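You operate a simulated robot arm through the tools that you are given. There is no shell and no other tool. Be economical: measure what you need, move in short steps, check, and stop when the job is done.

You run a simulated robot arm. Do the job below in one go: nothing can be reset, and whatever is moved stays where it is left.

JOB
The header knocks: tighten its clamp, then run water to try it.
Fine: teal driver, back on its post; open the red drain cock and shut it again. Where these are worked on the way, their far stop is far enough and under half their travel is too little: red drain cock.

The check looks at the end state, three seconds after you hand in, the way a careful person would. Anything else that was tipped, shoved, dropped, spilled or broken makes it a failure.

ROBOT AND FRAMES
A 7-joint arm with a two-finger parallel gripper, fixed in place. Base frame: the origin is at the foot of the arm, x ahead of it, y to its left, z up. Units: m, degrees, N and s.
With the tool pointing down near the work surface it reaches from about 0.22 to 0.72 m from the base axis. Its first joint turns from -115.0 to 115.0 degrees. Payload 3.91 kg.
The TCP is the grasp point between the finger pads, 0.03 m short of the fingertips. In the tool frame z runs along the fingers and y along their closing line. Largest opening 0.11 m; finger width 0.02, thickness 0.01; the body of the gripper, 0.048 by 0.112 m, starts 0.055 m behind the TCP.
Orientation is that of the tool frame in the base frame, as a unit quaternion [x, y, z, w]. With the fingers straight down and closing along the base's y, the tool's x points along the base's -x, its y along +y and its z along -z.

CONTROLS
- The arm moves only by the tool move_arm. Its argument "moves" is a list of rows, each a list of 7 numbers: the turn, a rotation vector about the tool's x, y, z in degrees, then the shift along the tool's x, y, z in m, then the finger opening in m, from 0 to 0.11. In form: [[rx, ry, rz, dx, dy, dz, hand], ...]. A call has 1 to 10 rows; each row shifts and turns the commanded pose from where the row before left it, along the tool's axes as they then stand. A row lasts 0.2 s, in which the tool goes at most 0.05 m and 8.6 degrees; a call with a longer step from one row to the next is refused whole, and so is a gripper value outside its range. A pose out of reach is approached as far as the arm can. The call stops where the force on the tool passes 60 N (or 10 N more than at its start, if that is more) or the arm is blocked; 0.2 s more then pass. Each finger travels about 0.108 m/s and halts on what it meets, pressing with about 36 N; the grip force reading is that of the motor and also rises with nothing between the fingers. The clock runs only during rows and for 0.2 s after the last one: add rows that do not move to give the fingers time. The reply holds the time, the measured pose of the TCP, the force on the tool along the base axes, the opening and the grip force, in the units named above and with some noise, with the torque about the TCP (base axes, N m) and any sound that the robot's microphone picked up.
- Cameras (640 x 400 px; columns grow to the right, rows downward): "scene" is fixed at [0.4016, -0.643, 1.6646]; the picture's right is [1.00, -0.07, 0.00], its down [-0.02, -0.35, -0.94] and it looks along [0.06, 0.93, -0.35] (base axes); focal length 356 px, centre (320, 200). "wrist" rides on the gripper at [0.072, 0.017, -0.103] in the tool frame; the picture's right is [-0.23, 0.97, 0.00], its down [-0.76, -0.18, -0.62] and it looks along [-0.61, -0.14, 0.78] (tool axes); focal length 222 px, centre (320, 200). There is no depth. A picture from a camera that has moved, and an enlarged one, comes with that camera's place and axes in the base frame and with its lens. The place of the scene camera against the robot may be out by one fixed shift of up to 0.018 m in any direction.
- get_image(camera): a new picture of that camera. The clock stands still meanwhile.
- move_column(by): slides the trunk up (or, below 0, down) by that many m; the arm rides with it, the base frame stays. It gives what a move gives, with no picture.
- zoom(camera, box): a new picture of the part [left, top, right, bottom] of that camera's present view, enlarged. The clock stands still meanwhile.
- close_job(): hands the job in; it is judged then, once.

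Work in short steps. Places have to be worked out from the pictures, the camera data and where the tool is seen: move nearer, look again, correct. Check each grasp and each placing, and mend what went wrong. You have 120 turns and 64 pictures in all, those below and enlarged ones among them. Open the gripper and draw the arm clear of the work before you hand the job in, unless the task says otherwise; then end with one line.

The tools are called as name(argument=value, ...) on one line, values as JSON. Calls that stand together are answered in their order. move_arm: Moves the arm, as the interface text tells. Its arguments: {"type":"object","properties":{"moves":{"type":"array","items":{"type":"array","items":{"type":"number"}}}},"required":["moves"]} The other tools are called the same way: move_column (by) slides the trunk up or down; get_image (camera) takes a picture; zoom (camera, box) takes an enlarged picture of a part of a camera's view; close_job () hands the job in.

At the start:

```text
time: 0.0
tool_pos: [0.1614, 0.4743, 1.3506]
tool_rot: [0.0, 1.0, 0.0, -0.001]
ft_force: [1.3, 0.5, 0.1]
torque: [-0.02, -0.01, -0.01]
grip_width: 0.1099
finger_force: 0.1
trunk travel left (down, up): [-0.9, 0.09]
```

scene: 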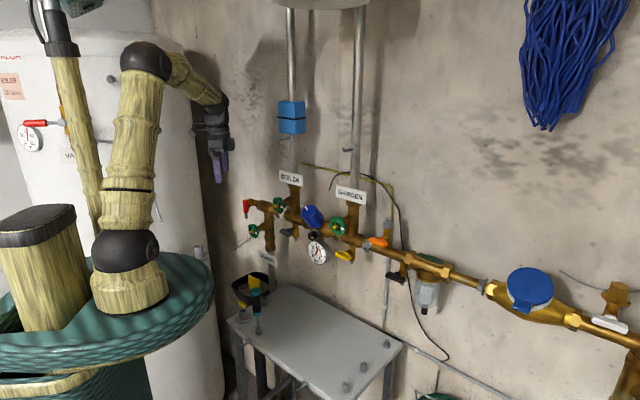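
wrist: 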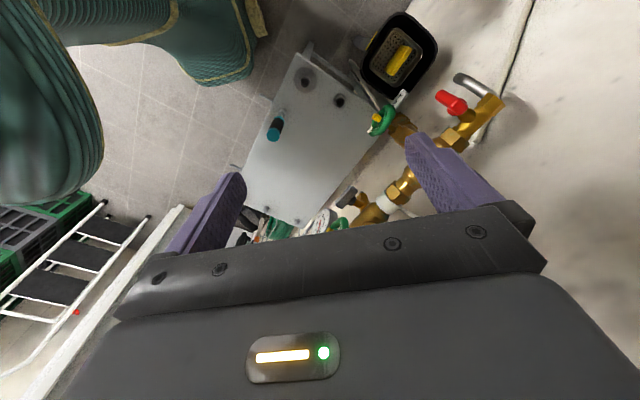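

I start by enlarging the manifold and the table in the scene view to identify the clamp, cocks and driver.

zoom(camera="scene", box=[220, 160, 380, 260])

zoom(camera="scene", box=[210, 250, 410, 375])

zoom(camera="scene", box=[240, 80, 400, 180])

```text
4.00 times, centred on (300, 210) of scene
camera zoom: at [0.4016, -0.643, 1.6646], right [1.0, -0.07, 0.0], down [-0.02, -0.35, -0.94], along [0.06, 0.93, -0.35], focal length 1423 px, centre (400, 160)
```

zoom: 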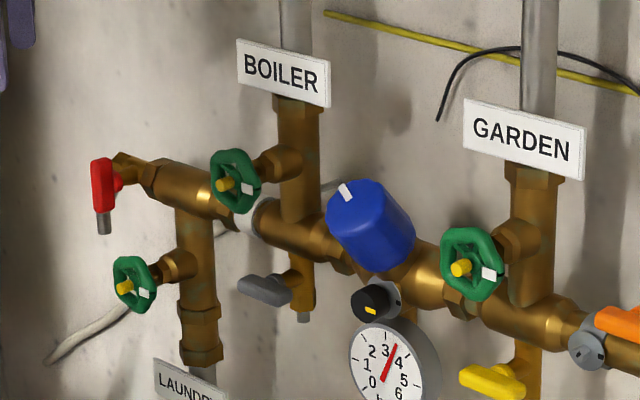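

```text
3.20 times, centred on (310, 312) of scene
camera zoom: at [0.4016, -0.643, 1.6646], right [1.0, -0.07, 0.0], down [-0.02, -0.35, -0.94], along [0.06, 0.93, -0.35], focal length 1138 px, centre (352, -160)
```

zoom: 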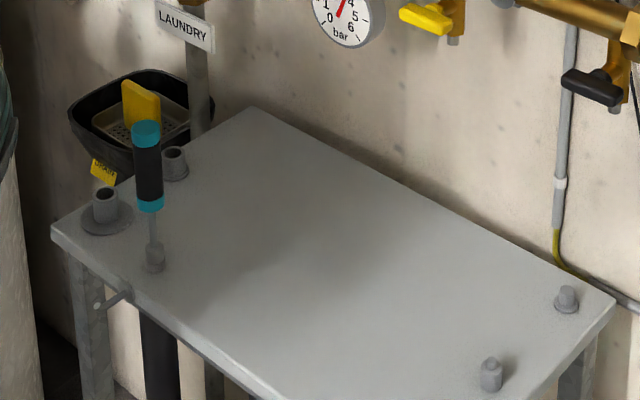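

```text
4.00 times, centred on (320, 130) of scene
camera zoom: at [0.4016, -0.643, 1.6646], right [1.0, -0.07, 0.0], down [-0.02, -0.35, -0.94], along [0.06, 0.93, -0.35], focal length 1423 px, centre (320, 480)
```

zoom: 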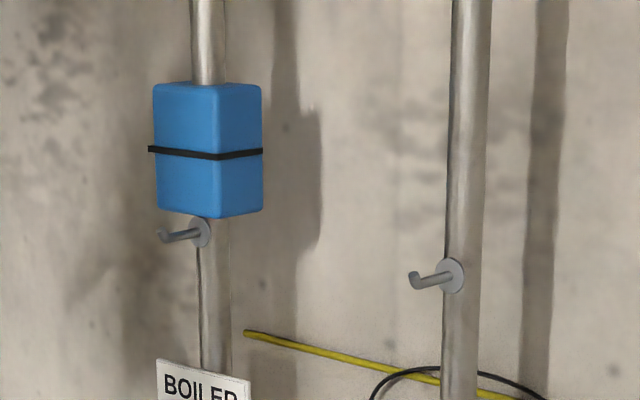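

Looking for the clamp and labels more closely.

zoom(camera="scene", box=[335, 215, 415, 265])

zoom(camera="scene", box=[235, 180, 315, 230])

zoom(camera="scene", box=[220, 250, 300, 300])

zoom(camera="wrist", box=[240, 0, 540, 240])

```text
8.00 times, centred on (375, 240) of scene
camera zoom: at [0.4016, -0.643, 1.6646], right [1.0, -0.07, 0.0], down [-0.02, -0.35, -0.94], along [0.06, 0.93, -0.35], focal length 2846 px, centre (-120, -120)
```

zoom: 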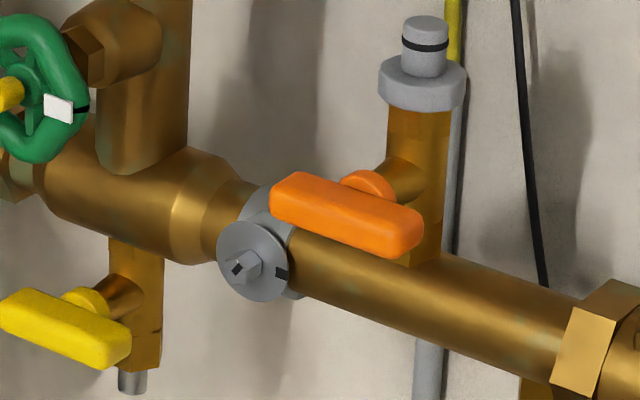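

```text
8.00 times, centred on (275, 205) of scene
camera zoom: at [0.4016, -0.643, 1.6646], right [1.0, -0.07, 0.0], down [-0.02, -0.35, -0.94], along [0.06, 0.93, -0.35], focal length 2846 px, centre (680, 160)
```

zoom: 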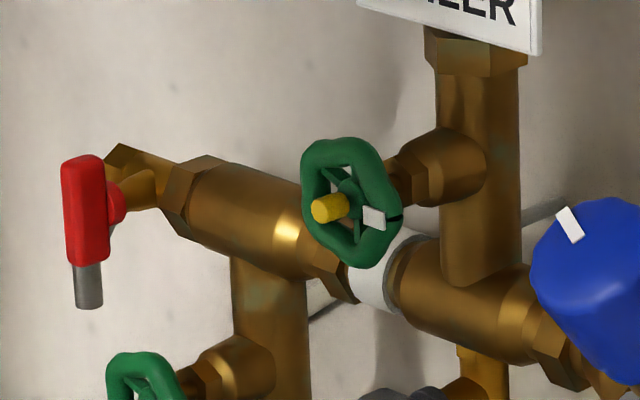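

```text
8.00 times, centred on (260, 275) of scene
camera zoom: at [0.4016, -0.643, 1.6646], right [1.0, -0.07, 0.0], down [-0.02, -0.35, -0.94], along [0.06, 0.93, -0.35], focal length 2846 px, centre (800, -400)
```

zoom: 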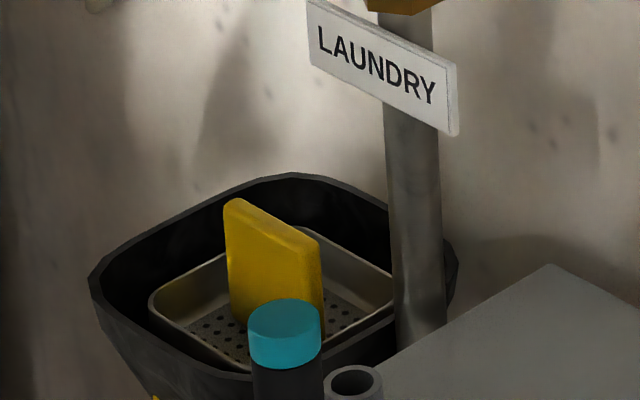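

```text
1.67 times, centred on (390, 120) of wrist
camera zoom: at [0.089, 0.4914, 1.4535], right [0.23, 0.97, 0.0], down [0.76, -0.18, 0.62], along [0.61, -0.14, -0.78], focal length 370 px, centre (203, 333)
```

zoom: 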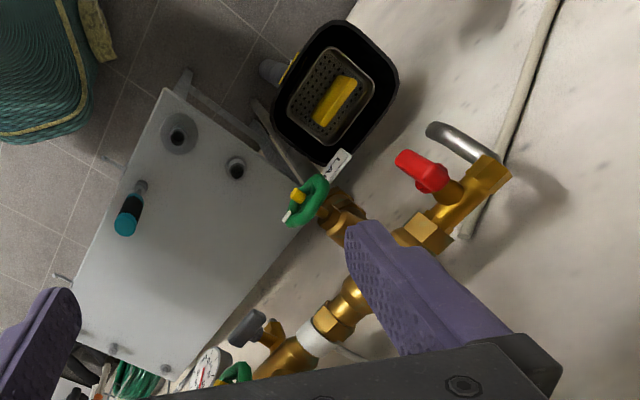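

The clamp screw is the grey hex-headed disc beside the orange handle, roughly (0.59, 0.24, 1.18). The driver stands at about (0.255, 0.353), top z about 0.98, and the red cock is near (0.20, 0.63, 1.17) on a wall running at -45°. I move over the driver at height and yaw the tool so that its x points away from the wall.

move_arm(moves=[[0, 0, 0, -0.0187, -0.0244, 0, 0.11], [0, 0, 0, -0.0187, -0.0244, 0, 0.11], [0, 0, 0, -0.0187, -0.0244, 0, 0.11], [0, 0, 0, -0.0187, -0.0244, 0, 0.11], [0, 0, 0, -0.0187, -0.0244, 0, 0.11], [0, 0, -8.5, 0, 0, 0, 0.11], [0, 0, -8.5, 0, 0, 0, 0.11], [0, 0, -8.5, 0, 0, 0, 0.11], [0, 0, -8.5, 0, 0, 0, 0.11], [0, 0, -8.5, 0, 0, 0, 0.11]])

move_column(by=-0.2)

get_image(camera="wrist")

get_image(camera="scene")

```text
time: 2.2
tool_pos: [0.2552, 0.3514, 1.3513]
tool_rot: [-0.364, 0.931, 0.0, 0.0]
ft_force: [-1.1, -0.3, -0.3]
torque: [0.01, 0.03, -0.01]
grip_width: 0.1099
finger_force: 0.0
trunk travel left (down, up): [-0.9, 0.09]
```

```text
time: 4.4
tool_pos: [0.2552, 0.3512, 1.1517]
tool_rot: [-0.362, 0.932, 0.0, 0.0]
ft_force: [-0.6, -0.1, -0.1]
torque: [-0.01, 0.01, -0.03]
grip_width: 0.1101
finger_force: 0.1
trunk travel left (down, up): [-0.7, 0.29]
```

```text
54 pictures are left
camera wrist: at [0.1904, 0.3157, 1.2536], right [-0.49, 0.87, 0.0], down [0.68, 0.38, 0.62], along [0.54, 0.31, -0.78], focal length 222 px, centre (320, 200)
```

wrist: 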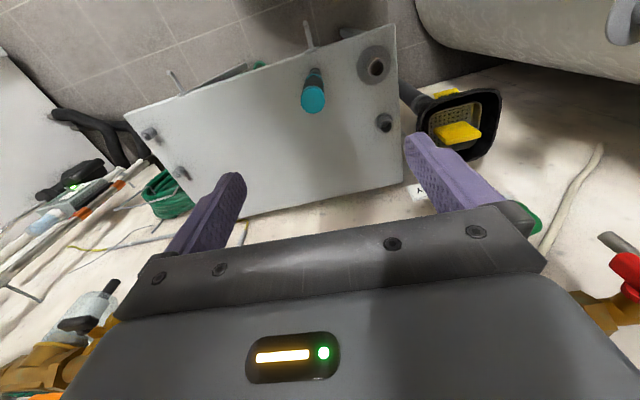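

```text
53 pictures are left
```

scene: 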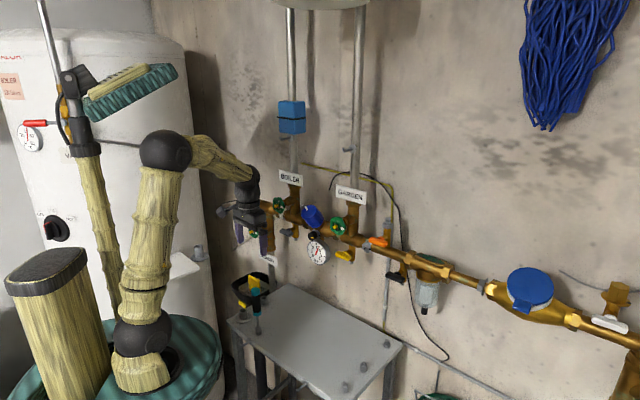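

Driver top solves to about (0.258, 0.347, 0.965). I descend 0.09 and look again.

move_column(by=-0.09)

get_image(camera="wrist")

zoom(camera="scene", box=[210, 220, 310, 345])

```text
time: 5.6
tool_pos: [0.2558, 0.3512, 1.0614]
tool_rot: [-0.362, 0.932, 0.0, 0.001]
ft_force: [0.6, 0.7, 0.4]
torque: [-0.03, 0.0, 0.02]
grip_width: 0.11
finger_force: 0.1
trunk travel left (down, up): [-0.61, 0.38]
```

```text
52 pictures are left
camera wrist: at [0.1903, 0.3157, 1.1636], right [-0.49, 0.87, 0.0], down [0.68, 0.38, 0.62], along [0.54, 0.31, -0.78], focal length 222 px, centre (320, 200)
```

wrist: 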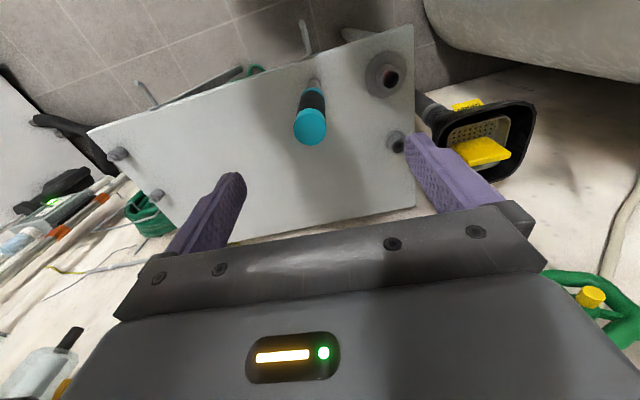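

```text
3.20 times, centred on (260, 282) of scene
camera zoom: at [0.4016, -0.643, 1.6646], right [1.0, -0.07, 0.0], down [-0.02, -0.35, -0.94], along [0.06, 0.93, -0.35], focal length 1138 px, centre (512, -64)
```

zoom: 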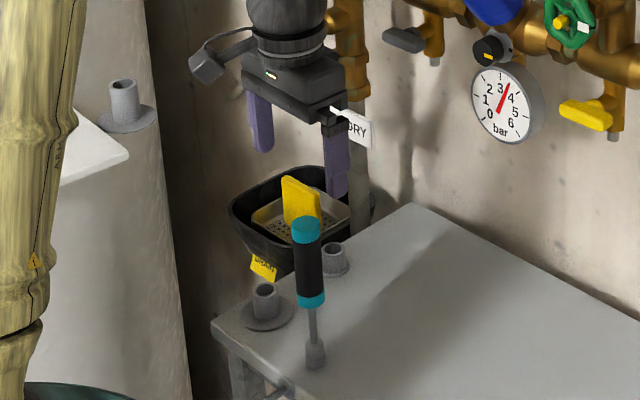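

Driver top is (0.2575, 0.3447, 0.968) by two wrist views. I centre over it, go down to TCP z≈0.935 and close on the handle.

move_arm(moves=[[0, 0, 0, 0.003, -0.006, 0, 0.11], [0, 0, 0, 0, 0, 0.032, 0.11], [0, 0, 0, 0, 0, 0.032, 0.11], [0, 0, 0, 0, 0, 0.032, 0.11], [0, 0, 0, 0, 0, 0.03, 0.11], [0, 0, 0, 0, 0, 0, 0.11]])

zoom(camera="wrist", box=[160, 40, 560, 290])

zoom(camera="scene", box=[210, 230, 310, 330])

```text
time: 7.0
tool_pos: [0.257, 0.3445, 0.9344]
tool_rot: [-0.362, 0.932, 0.0, 0.0]
ft_force: [-0.4, 0.5, -0.1]
torque: [0.01, 0.0, -0.01]
grip_width: 0.1101
finger_force: 0.0
trunk travel left (down, up): [-0.61, 0.38]
```

```text
1.60 times, centred on (360, 165) of wrist
camera zoom: at [0.1912, 0.3088, 1.0365], right [-0.49, 0.87, 0.0], down [0.68, 0.38, 0.62], along [0.54, 0.31, -0.78], focal length 355 px, centre (256, 256)
```

zoom: 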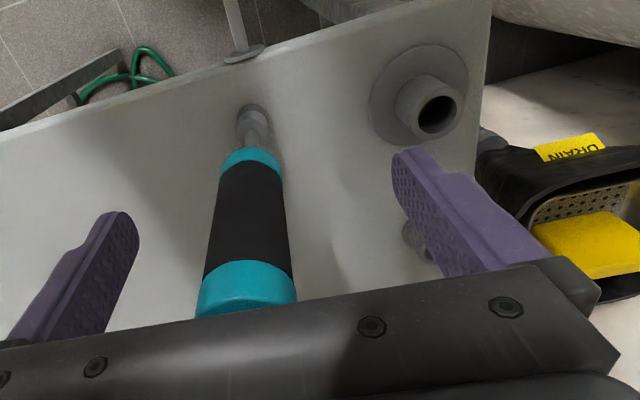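

```text
4.00 times, centred on (260, 280) of scene
camera zoom: at [0.4016, -0.643, 1.6646], right [1.0, -0.07, 0.0], down [-0.02, -0.35, -0.94], along [0.06, 0.93, -0.35], focal length 1423 px, centre (560, -120)
```

zoom: 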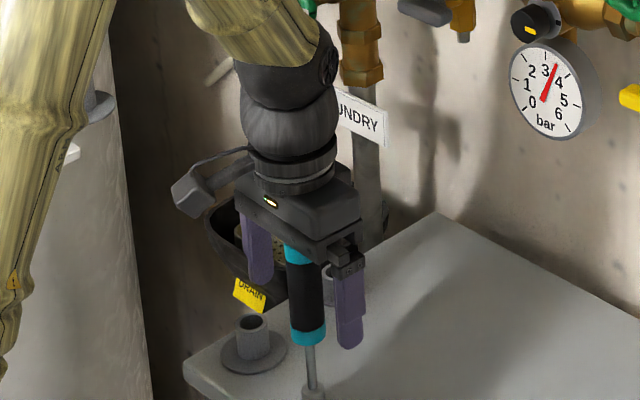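

Centred well (handle at column ~250 vs TCP 256). Closing the fingers.

move_arm(moves=[[0, 0, 0, 0, 0, 0, 0.06], [0, 0, 0, 0, 0, 0, 0.03], [0, 0, 0, 0, 0, 0, 0.0], [0, 0, 0, 0, 0, 0, 0.0], [0, 0, 0, 0, 0, 0, 0.0]])

```text
time: 8.2
tool_pos: [0.2573, 0.3427, 0.9348]
tool_rot: [-0.362, 0.932, -0.001, 0.001]
ft_force: [9.6, -9.7, 0.3]
torque: [-0.6, -0.72, -0.07]
grip_width: 0.0284
finger_force: 35.6
trunk travel left (down, up): [-0.61, 0.38]
```

Gripped (28 mm) with a 13 N side load along tool −y; I relieve that by shifting 2 mm that way.

move_arm(moves=[[0, 0, 0, 0, -0.002, 0, 0.0], [0, 0, 0, 0, 0, 0, 0.0]])

```text
time: 8.8
tool_pos: [0.2578, 0.3439, 0.9354]
tool_rot: [-0.363, 0.932, 0.0, 0.0]
ft_force: [2.3, -5.9, -3.5]
torque: [-0.37, -0.16, -0.12]
grip_width: 0.0283
finger_force: 36.4
trunk travel left (down, up): [-0.61, 0.38]
```

Residual force is small. Lifting straight up with the trunk and checking.

move_column(by=0.1)

zoom(camera="scene", box=[210, 190, 310, 340])

```text
time: 10.2
tool_pos: [0.2585, 0.3445, 1.0337]
tool_rot: [-0.363, 0.932, 0.0, -0.001]
ft_force: [-0.5, 0.3, -1.2]
torque: [0.0, -0.01, -0.02]
grip_width: 0.028
finger_force: 35.7
trunk travel left (down, up): [-0.71, 0.28]
```

```text
2.67 times, centred on (260, 265) of scene
camera zoom: at [0.4016, -0.643, 1.6646], right [1.0, -0.07, 0.0], down [-0.02, -0.35, -0.94], along [0.06, 0.93, -0.35], focal length 949 px, centre (480, 27)
```

zoom: 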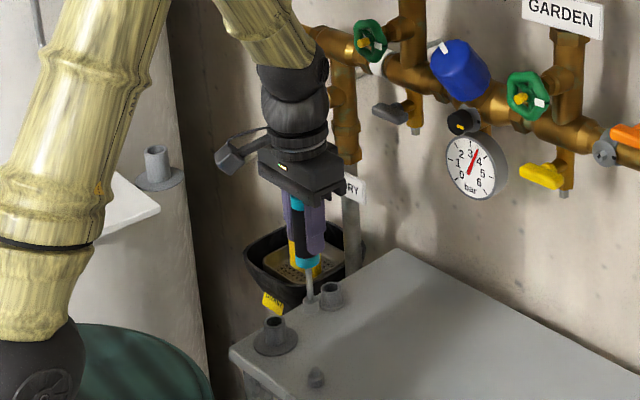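

The driver is held with its socket end exposed, and its stud post stays on the table. I carry it away from the wall toward (0.40, 0.10) before tilting.

move_arm(moves=[[0, 0, 0, 0.009, -0.0394, 0, 0], [0, 0, 0, 0.009, -0.0394, 0, 0], [0, 0, 0, 0.009, -0.0394, 0, 0], [0, 0, 0, 0.009, -0.0394, 0, 0], [0, 0, 0, 0.009, -0.0394, 0, 0], [0, 0, 0, 0.009, -0.0394, 0, 0], [0, 0, 0, 0.009, -0.0394, 0, 0], [0, 0, -2.5, 0, 0, 0, 0]])

move_column(by=0.15)

move_arm(moves=[[0, -8, 0, 0, 0, 0, 0], [0, -8, 0, 0, 0, 0, 0], [0, -8, 0, 0, 0, 0, 0], [0, -8, 0, 0, 0, 0, 0], [0, -8, 0, 0, 0, 0, 0], [0, -8, 0, 0, 0, 0, 0]])

get_image(camera="wrist")

get_image(camera="scene")

```text
time: 11.9
tool_pos: [0.398, 0.0976, 1.0343]
tool_rot: [-0.383, 0.924, 0.0, 0.0]
ft_force: [0.6, 0.6, -1.8]
torque: [-0.02, 0.04, 0.0]
grip_width: 0.0281
finger_force: 35.9
trunk travel left (down, up): [-0.71, 0.28]
```

```text
time: 13.7
tool_pos: [0.3977, 0.0983, 1.1835]
tool_rot: [-0.383, 0.924, -0.001, 0.0]
ft_force: [-1.1, 0.1, -0.9]
torque: [0.02, 0.01, 0.03]
grip_width: 0.0281
finger_force: 36.3
trunk travel left (down, up): [-0.86, 0.13]
```

```text
time: 15.1
tool_pos: [0.4445, 0.0966, 1.1977]
tool_rot: [-0.35, 0.843, 0.158, 0.376]
ft_force: [-0.4, 0.0, -1.5]
torque: [0.01, -0.01, 0.02]
grip_width: 0.0284
finger_force: 36.1
out of reach, approached as far as the arm can: row 4, 5, 6
trunk travel left (down, up): [-0.86, 0.13]
```

```text
47 pictures are left
camera wrist: at [0.3437, 0.0197, 1.2109], right [-0.58, 0.79, 0.17], down [0.16, -0.1, 0.98], along [0.8, 0.6, -0.07], focal length 222 px, centre (320, 200)
```

wrist: 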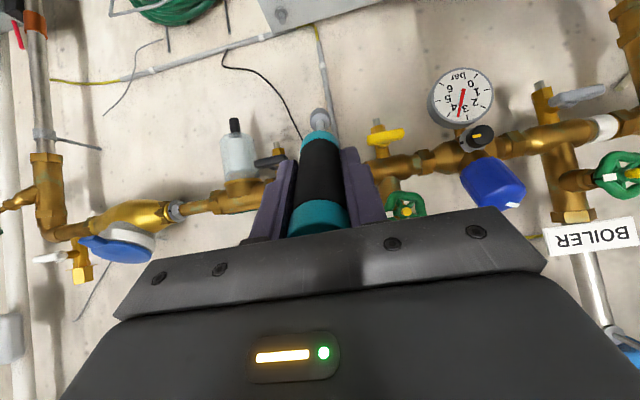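

```text
46 pictures are left
```

scene: 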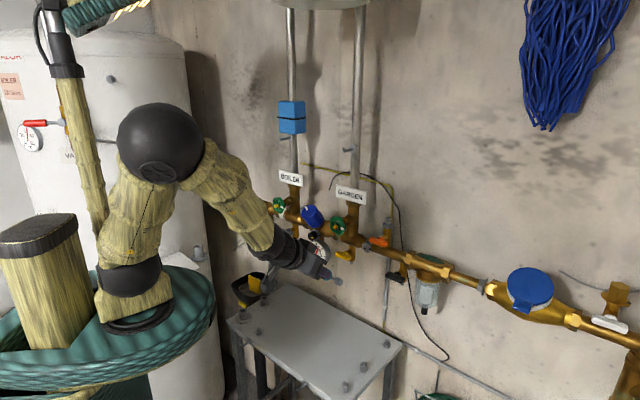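

Tilting became unreachable this low relative to the arm's foot. I raise the arm 0.2 while keeping the tilt, then lower the trunk by the same amount, so the forearm lies flatter.

move_arm(moves=[[0, 0, 0, -0.0371, 0, -0.0335, 0], [0, 0, 0, -0.0371, 0, -0.0335, 0], [0, 0, 0, -0.0371, 0, -0.0335, 0], [0, 0, 0, -0.0371, 0, -0.0335, 0], [0, 0, 0, 0, 0, 0, 0]])

move_column(by=-0.3)

```text
time: 16.3
tool_pos: [0.4433, 0.0979, 1.3957]
tool_rot: [-0.35, 0.844, 0.156, 0.375]
ft_force: [0.4, 0.5, -0.6]
torque: [-0.02, 0.05, 0.03]
grip_width: 0.0281
finger_force: 36.3
trunk travel left (down, up): [-0.86, 0.13]
```

```text
time: 19.3
tool_pos: [0.4424, 0.0974, 1.0956]
tool_rot: [-0.349, 0.844, 0.155, 0.376]
ft_force: [0.6, 0.1, -0.9]
torque: [0.01, 0.02, -0.02]
grip_width: 0.0281
finger_force: 35.5
trunk travel left (down, up): [-0.56, 0.43]
```

Now raise the arm 0.1 more and complete the tilt to horizontal.

move_arm(moves=[[0, 0, 0, -0.0371, 0, -0.0335, 0], [0, 0, 0, -0.0371, 0, -0.0335, 0], [0, -8, 0, 0, 0, 0, 0], [0, -8, 0, 0, 0, 0, 0], [0, -8, 0, 0, 0, 0, 0], [0, -8, 0, 0, 0, 0, 0], [0, -8, 0, 0, 0, 0, 0], [0, -2, 0, 0, 0, 0, 0]])

```text
time: 21.1
tool_pos: [0.4425, 0.0979, 1.1954]
tool_rot: [-0.271, 0.653, 0.271, 0.653]
ft_force: [-0.1, -0.6, -0.6]
torque: [0.01, -0.02, 0.01]
grip_width: 0.0
finger_force: 35.7
trunk travel left (down, up): [-0.56, 0.43]
```

Grip width reads 0 — the driver may have slipped out. Looking at once.

get_image(camera="wrist")

get_image(camera="scene")

```text
45 pictures are left
camera wrist: at [0.3578, 0.0373, 1.1222], right [-0.69, 0.69, 0.23], down [-0.32, -0.57, 0.76], along [0.65, 0.45, 0.61], focal length 222 px, centre (320, 200)
```

wrist: 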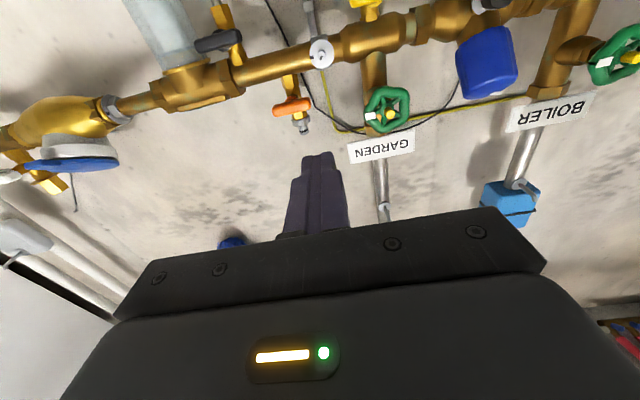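

```text
44 pictures are left
```

scene: 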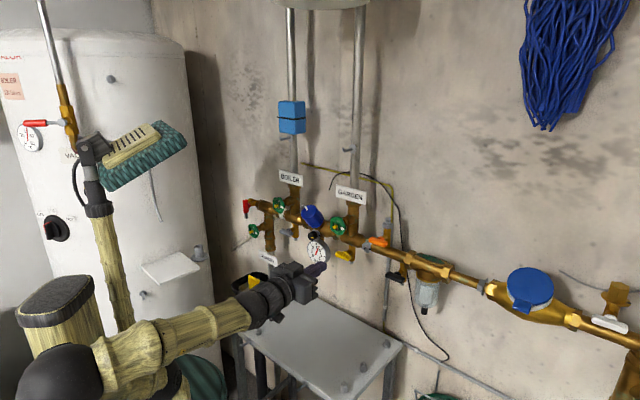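

The driver has fallen. I look for it on and around the table.

zoom(camera="scene", box=[220, 270, 428, 400])

zoom(camera="scene", box=[360, 270, 568, 400])

```text
3.08 times, centred on (324, 335) of scene
camera zoom: at [0.4016, -0.643, 1.6646], right [1.0, -0.07, 0.0], down [-0.02, -0.35, -0.94], along [0.06, 0.93, -0.35], focal length 1094 px, centre (308, -215)
```

zoom: 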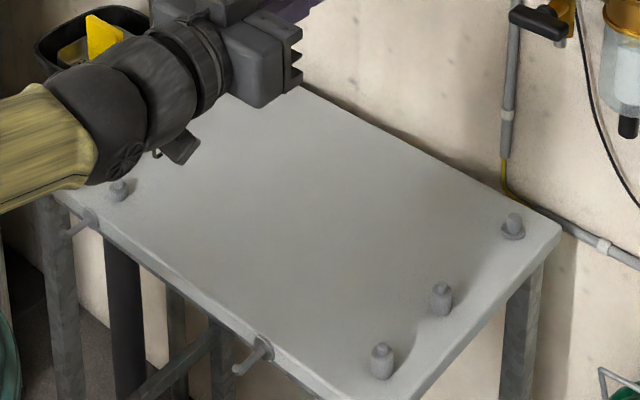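

```text
3.08 times, centred on (464, 335) of scene
camera zoom: at [0.4016, -0.643, 1.6646], right [1.0, -0.07, 0.0], down [-0.02, -0.35, -0.94], along [0.06, 0.93, -0.35], focal length 1094 px, centre (-123, -215)
```

zoom: 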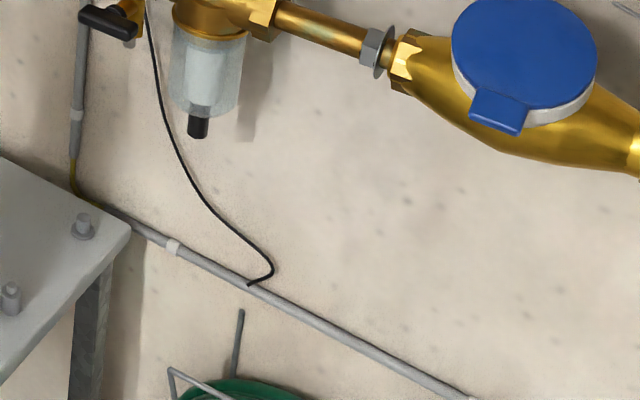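

Not on the tabletop. I tilt the tool back down to search the floor in front with the wrist camera.

move_arm(moves=[[0, 8.5, 0, 0, 0, 0, 0.0], [0, 8.5, 0, 0, 0, 0, 0.0], [0, 8.5, 0, 0, 0, 0, 0.0], [0, 8.5, 0, 0, 0, 0, 0.0], [0, 8.5, 0, 0, 0, 0, 0.0], [0, 8.5, 0, 0, 0, 0, 0.0], [0, 8.5, 0, 0, 0, 0, 0.0], [0, 8.5, 0, 0, 0, 0, 0.0], [0, 8.5, 0, 0, 0, 0, 0.0], [0, 8.5, 0, 0, 0, 0, 0.0]])

get_image(camera="wrist")

get_image(camera="scene")

```text
time: 23.3
tool_pos: [0.4426, 0.0975, 1.196]
tool_rot: [-0.382, 0.923, 0.016, 0.04]
ft_force: [-0.1, 0.3, -0.4]
torque: [0.01, -0.02, 0.01]
grip_width: 0.0004
finger_force: 35.9
trunk travel left (down, up): [-0.56, 0.43]
```

```text
41 pictures are left
camera wrist: at [0.3737, 0.0533, 1.2918], right [-0.53, 0.85, 0.02], down [0.62, 0.37, 0.69], along [0.57, 0.38, -0.73], focal length 222 px, centre (320, 200)
```

wrist: 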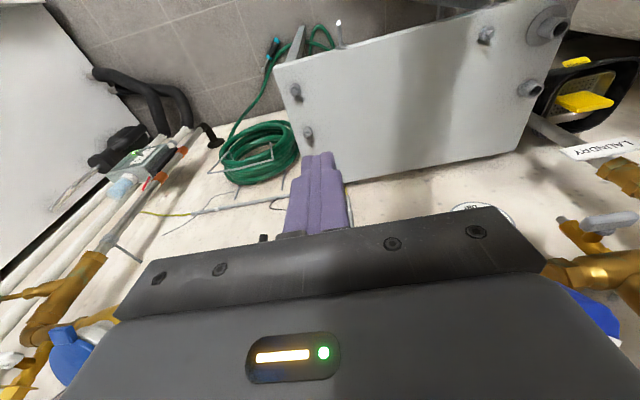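

```text
40 pictures are left
```

scene: 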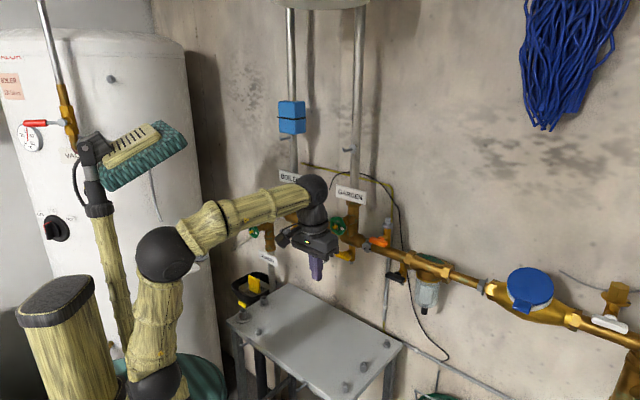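

A teal object shows at the far left of the table in the wrist view; enlarging it.

zoom(camera="wrist", box=[220, 0, 380, 100])

```text
4.00 times, centred on (300, 50) of wrist
camera zoom: at [0.3737, 0.0533, 1.2918], right [-0.53, 0.85, 0.02], down [0.62, 0.37, 0.69], along [0.57, 0.38, -0.73], focal length 888 px, centre (400, 800)
```

zoom: 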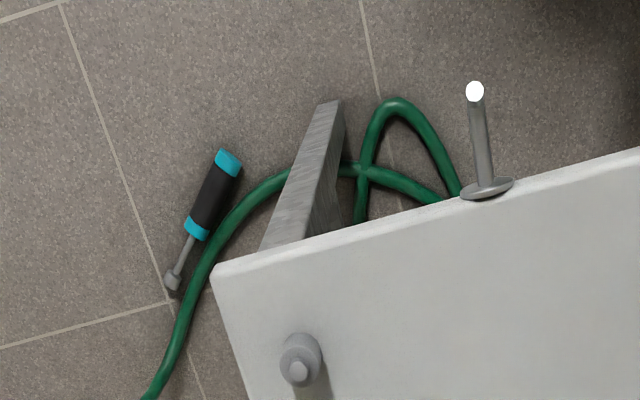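

The driver lies on the floor by the green hose, handle butt near (0.61, 0.0), socket near (0.76, −0.005). I plan to grasp it crosswise with tool x toward the socket, so I first test the yaw range in the air here.

move_arm(moves=[[0, 5, 0, 0, 0, 0, 0.0], [0, 0, -8.5, 0, 0, 0, 0.0], [0, 0, -8.5, 0, 0, 0, 0.0], [0, 0, -8.5, 0, 0, 0, 0.0], [0, 0, -8.5, 0, 0, 0, 0.0], [0, 0, -8.5, 0, 0, 0, 0.0], [0, 0, -8.5, 0, 0, 0, 0.0], [0, 0, -8.5, 0, 0, 0, 0.0], [0, 0, -8.5, 0, 0, 0, 0.0], [0, 0, -8.5, 0, 0, 0, 0.0]])

move_arm(moves=[[0, 0, -8.5, 0, 0, 0, 0.0], [0, 0, -8.5, 0, 0, 0, 0.0], [0, 0, -8.5, 0, 0, 0, 0.0], [0, 0, -8.5, 0, 0, 0, 0.0], [0, 0, -8.5, 0, 0, 0, 0.0], [0, 0, -8.5, 0, 0, 0, 0.0], [0, 0, -7.5, 0, 0, 0, 0.0]])

```text
time: 25.5
tool_pos: [0.4427, 0.0983, 1.1969]
tool_rot: [0.874, -0.487, 0.0, -0.001]
ft_force: [-0.5, -0.2, 0.7]
torque: [0.03, -0.01, 0.02]
grip_width: 0.0001
finger_force: 36.3
trunk travel left (down, up): [-0.56, 0.43]
```

```text
time: 27.1
tool_pos: [0.4437, 0.0964, 1.1964]
tool_rot: [1.0, 0.002, 0.0, 0.0]
ft_force: [0.4, 0.1, -0.3]
torque: [-0.02, 0.03, 0.0]
grip_width: 0.0002
finger_force: 36.6
trunk travel left (down, up): [-0.56, 0.43]
```

Yaw 180° is reachable. I move out to (0.62, −0.14), open the hand, and check clearance before lowering the trunk.

move_arm(moves=[[0, 0, 0, 0.03, 0.0395, 0, 0.06], [0, 0, 0, 0.03, 0.0395, 0, 0.06], [0, 0, 0, 0.03, 0.0395, 0, 0.06], [0, 0, 0, 0.03, 0.0395, 0, 0.06], [0, 0, 0, 0.03, 0.0395, 0, 0.06], [0, 0, 0, 0.03, 0.0395, 0, 0.06]])

get_image(camera="wrist")

get_image(camera="scene")

```text
time: 28.5
tool_pos: [0.6004, -0.1275, 1.174]
tool_rot: [1.0, -0.001, 0.001, 0.0]
ft_force: [0.1, 0.1, 0.1]
torque: [-0.01, 0.0, 0.0]
grip_width: 0.06
finger_force: 0.1
out of reach, approached as far as the arm can: row 6
trunk travel left (down, up): [-0.56, 0.43]
```

```text
38 pictures are left
camera wrist: at [0.673, -0.1464, 1.2769], right [-0.23, -0.97, 0.0], down [-0.76, 0.18, 0.62], along [-0.61, 0.14, -0.78], focal length 222 px, centre (320, 200)
```

wrist: 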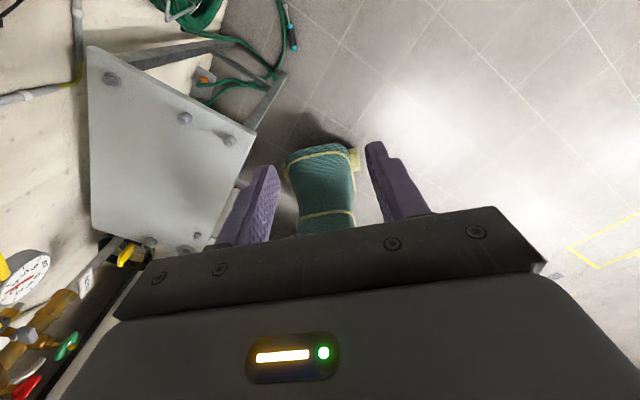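

```text
37 pictures are left
```

scene: 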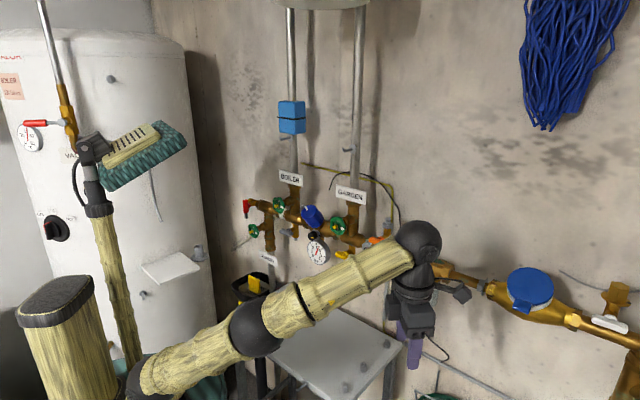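

The path looks clear: the forearm passes about 0.09 m from the table's corner. Lowering the trunk 0.5 m in two steps.

move_column(by=-0.25)

move_column(by=-0.25)

move_arm(moves=[[0, 0, 0, 0, 0, 0.04, 0.06], [0, 0, 0, 0, 0, 0.04, 0.06], [0, 0, 0, 0, 0, 0.04, 0.06], [0, 0, 0, 0, 0, 0.04, 0.06], [0, 0, 0, 0, 0, 0.04, 0.06], [0, 0, 0, 0, 0, 0.04, 0.06], [0, 0, 0, 0, 0, 0.04, 0.06]])

get_image(camera="wrist")

get_image(camera="scene")

```text
time: 31.1
tool_pos: [0.6014, -0.1288, 0.924]
tool_rot: [1.0, 0.0, 0.001, 0.0]
ft_force: [0.3, -0.1, -0.3]
torque: [-0.03, -0.02, 0.03]
grip_width: 0.06
finger_force: 0.0
trunk travel left (down, up): [-0.31, 0.68]
```

```text
time: 33.7
tool_pos: [0.6003, -0.1298, 0.6744]
tool_rot: [1.0, 0.0, 0.001, 0.0]
ft_force: [0.1, 0.3, 1.3]
torque: [0.02, -0.01, -0.03]
grip_width: 0.0601
finger_force: 0.0
trunk travel left (down, up): [-0.06, 0.93]
```

```text
time: 35.3
tool_pos: [0.6018, -0.1281, 0.3946]
tool_rot: [1.0, -0.001, 0.002, -0.001]
ft_force: [-0.4, -0.7, 0.4]
torque: [0.01, -0.01, -0.03]
grip_width: 0.0602
finger_force: 0.0
trunk travel left (down, up): [-0.06, 0.93]
```

```text
36 pictures are left
camera wrist: at [0.6737, -0.1443, 0.4974], right [-0.23, -0.97, 0.0], down [-0.76, 0.18, 0.62], along [-0.6, 0.14, -0.78], focal length 222 px, centre (320, 200)
```

wrist: 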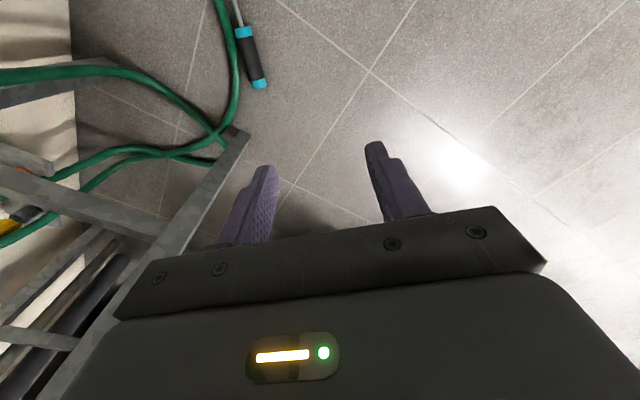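

```text
35 pictures are left
```

scene: 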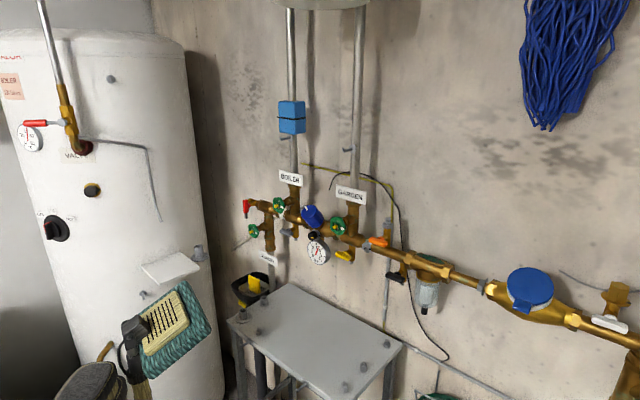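

Driver handle spans about (0.613, −0.006) to (0.69, −0.011). Enlarging to judge the gap to the hose.

zoom(camera="wrist", box=[190, 0, 318, 80])

```text
5.00 times, centred on (254, 40) of wrist
camera zoom: at [0.6737, -0.1443, 0.4974], right [-0.23, -0.97, 0.0], down [-0.76, 0.18, 0.62], along [-0.6, 0.14, -0.78], focal length 1111 px, centre (650, 1000)
```

zoom: 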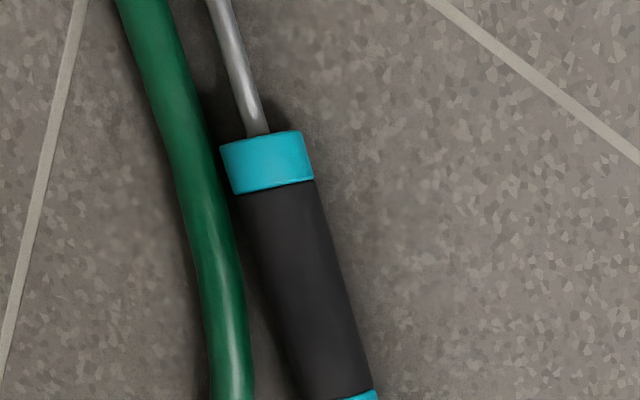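

The gap to the hose is ~16–20 mm near the butt, closing to nothing at the collar. I'll first pinch near the butt, drag it away from the hose, then regrip mid-handle. Approaching with a 10° tilt so the wrist stays clear of the table leg.

move_arm(moves=[[0, 0, 0, 0.0052, -0.0097, 0.0408, 0.06], [0, 0, 0, 0.0052, -0.0097, 0.0408, 0.06], [0, 0, 0, 0.0052, -0.0097, 0.0408, 0.06], [0, 0, 0, 0.0052, -0.0097, 0.0408, 0.06], [0, 0, 0, 0.0052, -0.0097, 0.0408, 0.06], [0, 0, 0, 0.0052, -0.0097, 0.0408, 0.05], [0, 0, 4.3, 0, 0, 0, 0.042], [5, 0, 0, 0, 0, 0, 0.042], [5, 0, 0, 0, 0, 0, 0.042]])

get_image(camera="wrist")

```text
time: 37.3
tool_pos: [0.6334, -0.0704, 0.1497]
tool_rot: [0.995, -0.037, 0.005, -0.088]
ft_force: [0.2, -0.2, 0.3]
torque: [0.01, 0.03, 0.0]
grip_width: 0.0423
finger_force: 0.0
trunk travel left (down, up): [-0.06, 0.93]
```

```text
33 pictures are left
camera wrist: at [0.7027, -0.1098, 0.2476], right [-0.3, -0.94, -0.17], down [-0.76, 0.12, 0.64], along [-0.58, 0.32, -0.75], focal length 222 px, centre (320, 200)
```

wrist: 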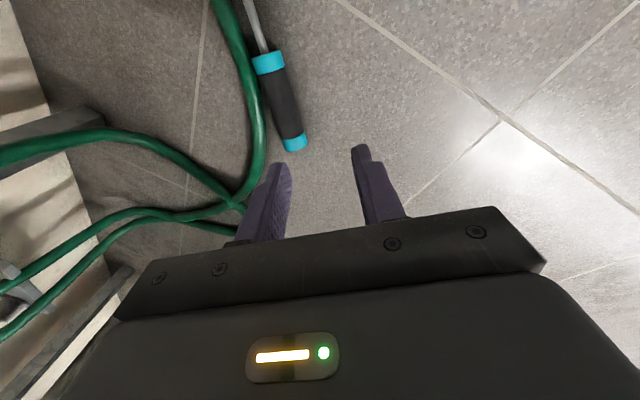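

Geometry agrees (axis y≈−0.0086 at x=0.635). Shift sideways, then descend along the tool axis near the butt.

move_arm(moves=[[0, 0, 0, -0.0027, -0.0372, 0, 0.043], [0, 0, 0, 0, 0, 0.04, 0.043], [0, 0, 0, 0, 0, 0.04, 0.043], [0, 0, 0, 0, 0, 0, 0.043]])

zoom(camera="wrist", box=[220, 60, 420, 260])

```text
time: 38.3
tool_pos: [0.6343, -0.0191, 0.0789]
tool_rot: [0.995, -0.038, 0.005, -0.087]
ft_force: [0.4, 1.1, -0.1]
torque: [-0.01, -0.04, 0.0]
grip_width: 0.043
finger_force: 0.1
trunk travel left (down, up): [-0.06, 0.93]
```

```text
2.00 times, centred on (320, 160) of wrist
camera zoom: at [0.7039, -0.0589, 0.1755], right [-0.3, -0.94, -0.17], down [-0.76, 0.12, 0.64], along [-0.58, 0.32, -0.75], focal length 444 px, centre (320, 280)
```

zoom: 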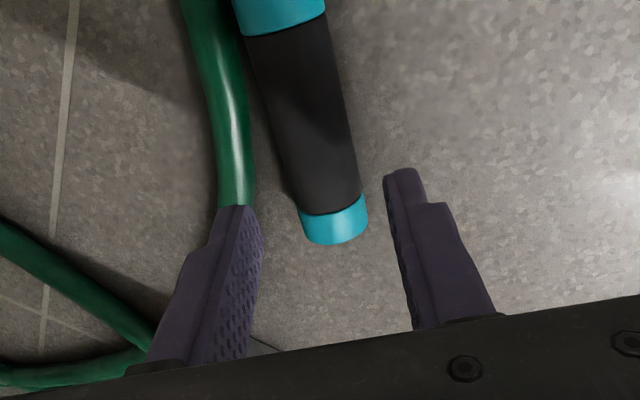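

Fingers straddle the handle, with ~4 mm to the hose. Descending the last 42 mm and closing.

move_arm(moves=[[0, 0, 0, 0, 0, 0.022, 0.043], [0, 0, 0, 0, 0, 0.02, 0.043], [0, 0, 0, 0, 0, 0, 0.035], [0, 0, 0, 0, 0, 0, 0.025], [0, 0, 0, 0, 0, 0, 0.02], [0, 0, 0, 0, 0, 0, 0.02]])

```text
time: 39.7
tool_pos: [0.6363, -0.0133, 0.0362]
tool_rot: [0.996, -0.037, 0.005, -0.087]
ft_force: [-0.2, -0.6, 0.7]
torque: [-0.04, -0.13, -0.08]
grip_width: 0.0266
finger_force: 35.8
trunk travel left (down, up): [-0.06, 0.93]
```

Gripped. I drag it 8 cm in −y, clear of hose and leg, with a few mm lift.

move_arm(moves=[[0, 0, 0, 0, 0, -0.005, 0.0], [0, 0, 0, 0.0015, 0.0197, -0.0035, 0.0], [0, 0, 0, 0.0015, 0.0197, -0.0035, 0.0], [0, 0, 0, 0.0015, 0.0197, -0.0035, 0.0], [0, 0, 0, 0.0015, 0.0197, -0.0035, 0.0], [0, 0, 0, 0, 0, 0, 0.0]])

get_image(camera="wrist")

```text
time: 41.1
tool_pos: [0.6351, -0.0923, 0.0411]
tool_rot: [0.996, -0.037, 0.005, -0.087]
ft_force: [1.7, 0.8, -0.6]
torque: [0.02, 0.04, 0.0]
grip_width: 0.0262
finger_force: 35.9
trunk travel left (down, up): [-0.06, 0.93]
```

```text
31 pictures are left
camera wrist: at [0.7043, -0.1326, 0.1394], right [-0.3, -0.94, -0.17], down [-0.76, 0.12, 0.64], along [-0.58, 0.32, -0.75], focal length 222 px, centre (320, 200)
```

wrist: 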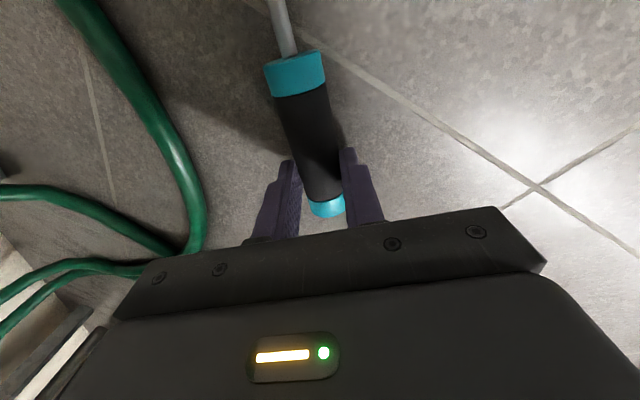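

The driver is clear of the hose. Set it down, open, back off, untilt and view for the mid-handle regrip.

move_arm(moves=[[0, 0, 0, 0, 0, 0.004, 0.0], [0, 0, 0, 0, 0, 0, 0.03], [0, 0, 0, 0, 0, 0, 0.06], [0, 0, 0, 0, 0, 0, 0.06], [0, 0, 0, 0, 0, -0.04, 0.06], [0, 0, 0, 0, 0, -0.03, 0.06], [-5, 0, 0, 0, 0, 0, 0.06], [-5, 0, 0, 0, 0, 0, 0.06]])

get_image(camera="wrist")

```text
time: 42.9
tool_pos: [0.6341, -0.1062, 0.1078]
tool_rot: [0.999, -0.039, 0.001, 0.001]
ft_force: [0.2, -0.4, 0.4]
torque: [0.0, 0.01, -0.01]
grip_width: 0.06
finger_force: 0.1
trunk travel left (down, up): [-0.06, 0.93]
```

```text
30 pictures are left
camera wrist: at [0.7047, -0.1272, 0.2094], right [-0.3, -0.95, 0.0], down [-0.75, 0.24, 0.62], along [-0.59, 0.19, -0.78], focal length 222 px, centre (320, 200)
```

wrist: 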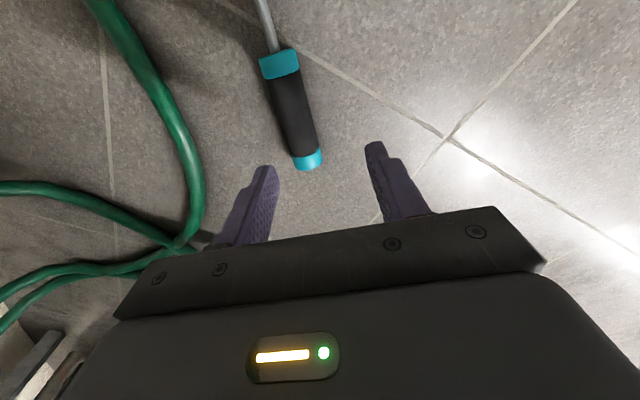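

Handle centre is now at (0.655, −0.088). Moving over it and down to TCP z≈0.033 to grip mid-handle.

move_arm(moves=[[0, 0, 0, 0.0195, -0.0196, 0, 0.06], [0, 0, 0, 0, 0, 0.04, 0.06], [0, 0, 0, 0, 0, 0.034, 0.06], [0, 0, 0, 0, 0, 0, 0.06], [0, 0, 0, 0, 0, 0, 0.04], [0, 0, 0, 0, 0, 0, 0.02], [0, 0, 0, 0, 0, 0, 0.0], [0, 0, 0, 0, 0, 0, 0.0]])

move_arm(moves=[[0, 0, 0, 0, 0, -0.02, 0.0], [0, 0, 0, 0, 0, -0.03, 0.0], [0, 0, 0, 0, 0, -0.03, 0.0], [0, 0, 0, 0, 0, -0.03, 0.0], [0, 0, 0, 0, 0, 0, 0.0]])

get_image(camera="wrist")

```text
time: 44.7
tool_pos: [0.6544, -0.0871, 0.032]
tool_rot: [0.999, -0.037, 0.0, -0.001]
ft_force: [0.7, -0.2, 0.4]
torque: [-0.01, 0.01, -0.02]
grip_width: 0.0258
finger_force: 36.3
trunk travel left (down, up): [-0.06, 0.93]
```

```text
time: 45.9
tool_pos: [0.6544, -0.0871, 0.1422]
tool_rot: [0.999, -0.037, 0.001, 0.0]
ft_force: [0.3, -0.6, -0.6]
torque: [0.05, -0.05, 0.01]
grip_width: 0.0256
finger_force: 36.4
trunk travel left (down, up): [-0.06, 0.93]
```

```text
29 pictures are left
camera wrist: at [0.7254, -0.1086, 0.2448], right [-0.3, -0.95, 0.0], down [-0.75, 0.23, 0.62], along [-0.59, 0.19, -0.78], focal length 222 px, centre (320, 200)
```

wrist: 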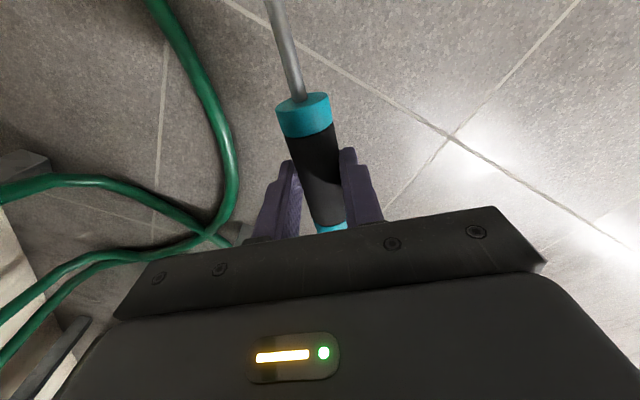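

Held firmly and level. Now raise and retreat to (0.60, −0.13), then bring the trunk up.

move_arm(moves=[[0, 0, 0, -0.005, 0.004, -0.045, 0.0], [0, 0, 0, -0.005, 0.004, -0.045, 0.0], [0, 0, 0, -0.005, 0.004, -0.045, 0.0], [0, 0, 0, -0.005, 0.004, -0.045, 0.0], [0, 0, 0, -0.005, 0.004, -0.045, 0.0], [0, 0, 0, -0.005, 0.004, -0.045, 0.0], [0, 0, 0, -0.005, 0.004, -0.045, 0.0], [0, 0, 0, -0.005, 0.004, -0.045, 0.0], [0, 0, 0, -0.005, 0.004, -0.045, 0.0], [0, 0, 0, -0.005, 0.004, -0.045, 0.0]])

move_column(by=0.25)

get_image(camera="scene")

```text
time: 48.1
tool_pos: [0.5997, -0.1238, 0.5935]
tool_rot: [0.999, -0.038, 0.001, 0.0]
ft_force: [0.4, 0.3, -1.3]
torque: [-0.02, 0.05, -0.01]
grip_width: 0.0256
finger_force: 35.8
trunk travel left (down, up): [-0.06, 0.93]
```

```text
time: 50.6
tool_pos: [0.6015, -0.1225, 0.842]
tool_rot: [0.999, -0.037, 0.001, 0.001]
ft_force: [0.5, 0.5, -0.8]
torque: [0.0, -0.02, 0.0]
grip_width: 0.0257
finger_force: 36.3
trunk travel left (down, up): [-0.31, 0.68]
```

```text
28 pictures are left
```

scene: 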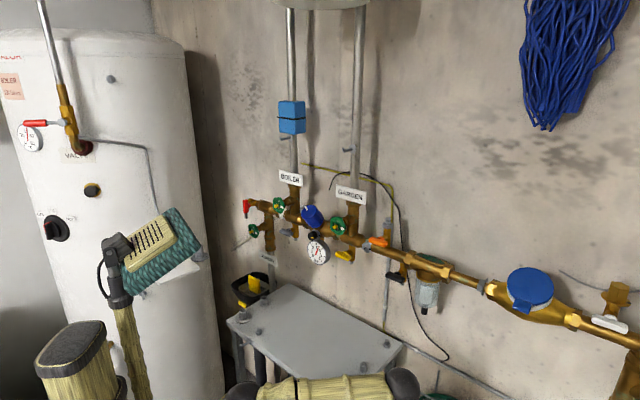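

Raising above table height and coming in toward (0.42, 0.0).

move_arm(moves=[[0, 0, 0, 0, 0, -0.045, 0.0], [0, 0, 0, 0, 0, -0.045, 0.0], [0, 0, 0, 0, 0, -0.045, 0.0], [0, 0, 0, 0, 0, -0.045, 0.0], [0, 0, 0, -0.0376, -0.0213, 0, 0.0], [0, 0, 0, -0.0376, -0.0213, 0, 0.0], [0, 0, 0, -0.0376, -0.0213, 0, 0.0], [0, 0, 0, -0.0376, -0.0213, 0, 0.0], [0, 0, 0, -0.0376, -0.0213, 0, 0.0]])

move_arm(moves=[[0, 0, 8, 0, 0, 0, 0.0], [0, 0, 8, 0, 0, 0, 0.0], [0, 0, 8, 0, 0, 0, 0.0], [0, 0, 8, 0, 0, 0, 0.0], [0, 0, 8, 0, 0, 0, 0.0], [0, 0, 8, 0, 0, 0, 0.0], [0, 0, 8, 0, 0, 0, 0.0], [0, 0, 8, 0, 0, 0, 0.0]])

move_arm(moves=[[0, 0, 8, 0, 0, 0, 0.0], [0, 0, 8, 0, 0, 0, 0.0], [0, 0, 8, 0, 0, 0, 0.0], [0, 0, 8, 0, 0, 0, 0.0], [0, 0, 8, 0, 0, 0, 0.0], [0, 0, 8, 0, 0, 0, 0.0], [0, 0, 8, 0, 0, 0, 0.0], [0, 0, 8, 0, 0, 0, 0.0], [0, 0, 2.7, 0, 0, 0, 0.0]])

get_image(camera="scene")

```text
time: 52.8
tool_pos: [0.3938, -0.043, 0.9607]
tool_rot: [0.992, -0.123, -0.025, 0.001]
ft_force: [1.6, -1.0, -0.7]
torque: [0.11, 0.08, -0.01]
grip_width: 0.0259
finger_force: 36.1
out of reach, approached as far as the arm can: row 3, 4
trunk travel left (down, up): [-0.31, 0.68]
stopped in row 9: the arm was blocked; the commanded pose is now the measured one
```

```text
time: 54.6
tool_pos: [0.393, -0.0412, 0.9614]
tool_rot: [0.776, -0.63, -0.02, 0.016]
ft_force: [0.0, 0.1, -1.0]
torque: [0.01, 0.04, -0.01]
grip_width: 0.0259
finger_force: 35.9
trunk travel left (down, up): [-0.31, 0.68]
```

```text
time: 56.6
tool_pos: [0.3912, -0.0399, 0.9617]
tool_rot: [-0.302, 0.953, 0.01, -0.024]
ft_force: [-0.1, 0.0, -0.4]
torque: [0.03, 0.0, 0.01]
grip_width: 0.0258
finger_force: 36.3
trunk travel left (down, up): [-0.31, 0.68]
```

```text
27 pictures are left
```

scene: 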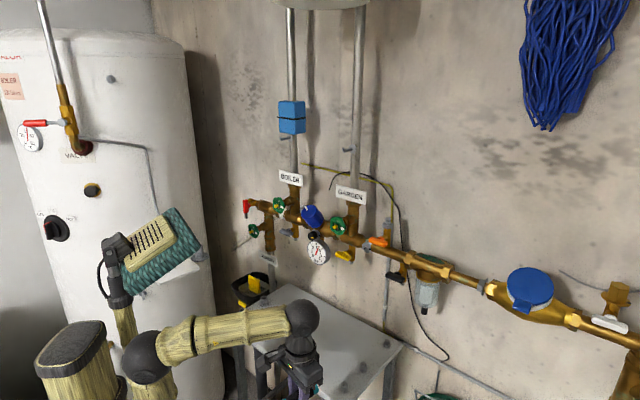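

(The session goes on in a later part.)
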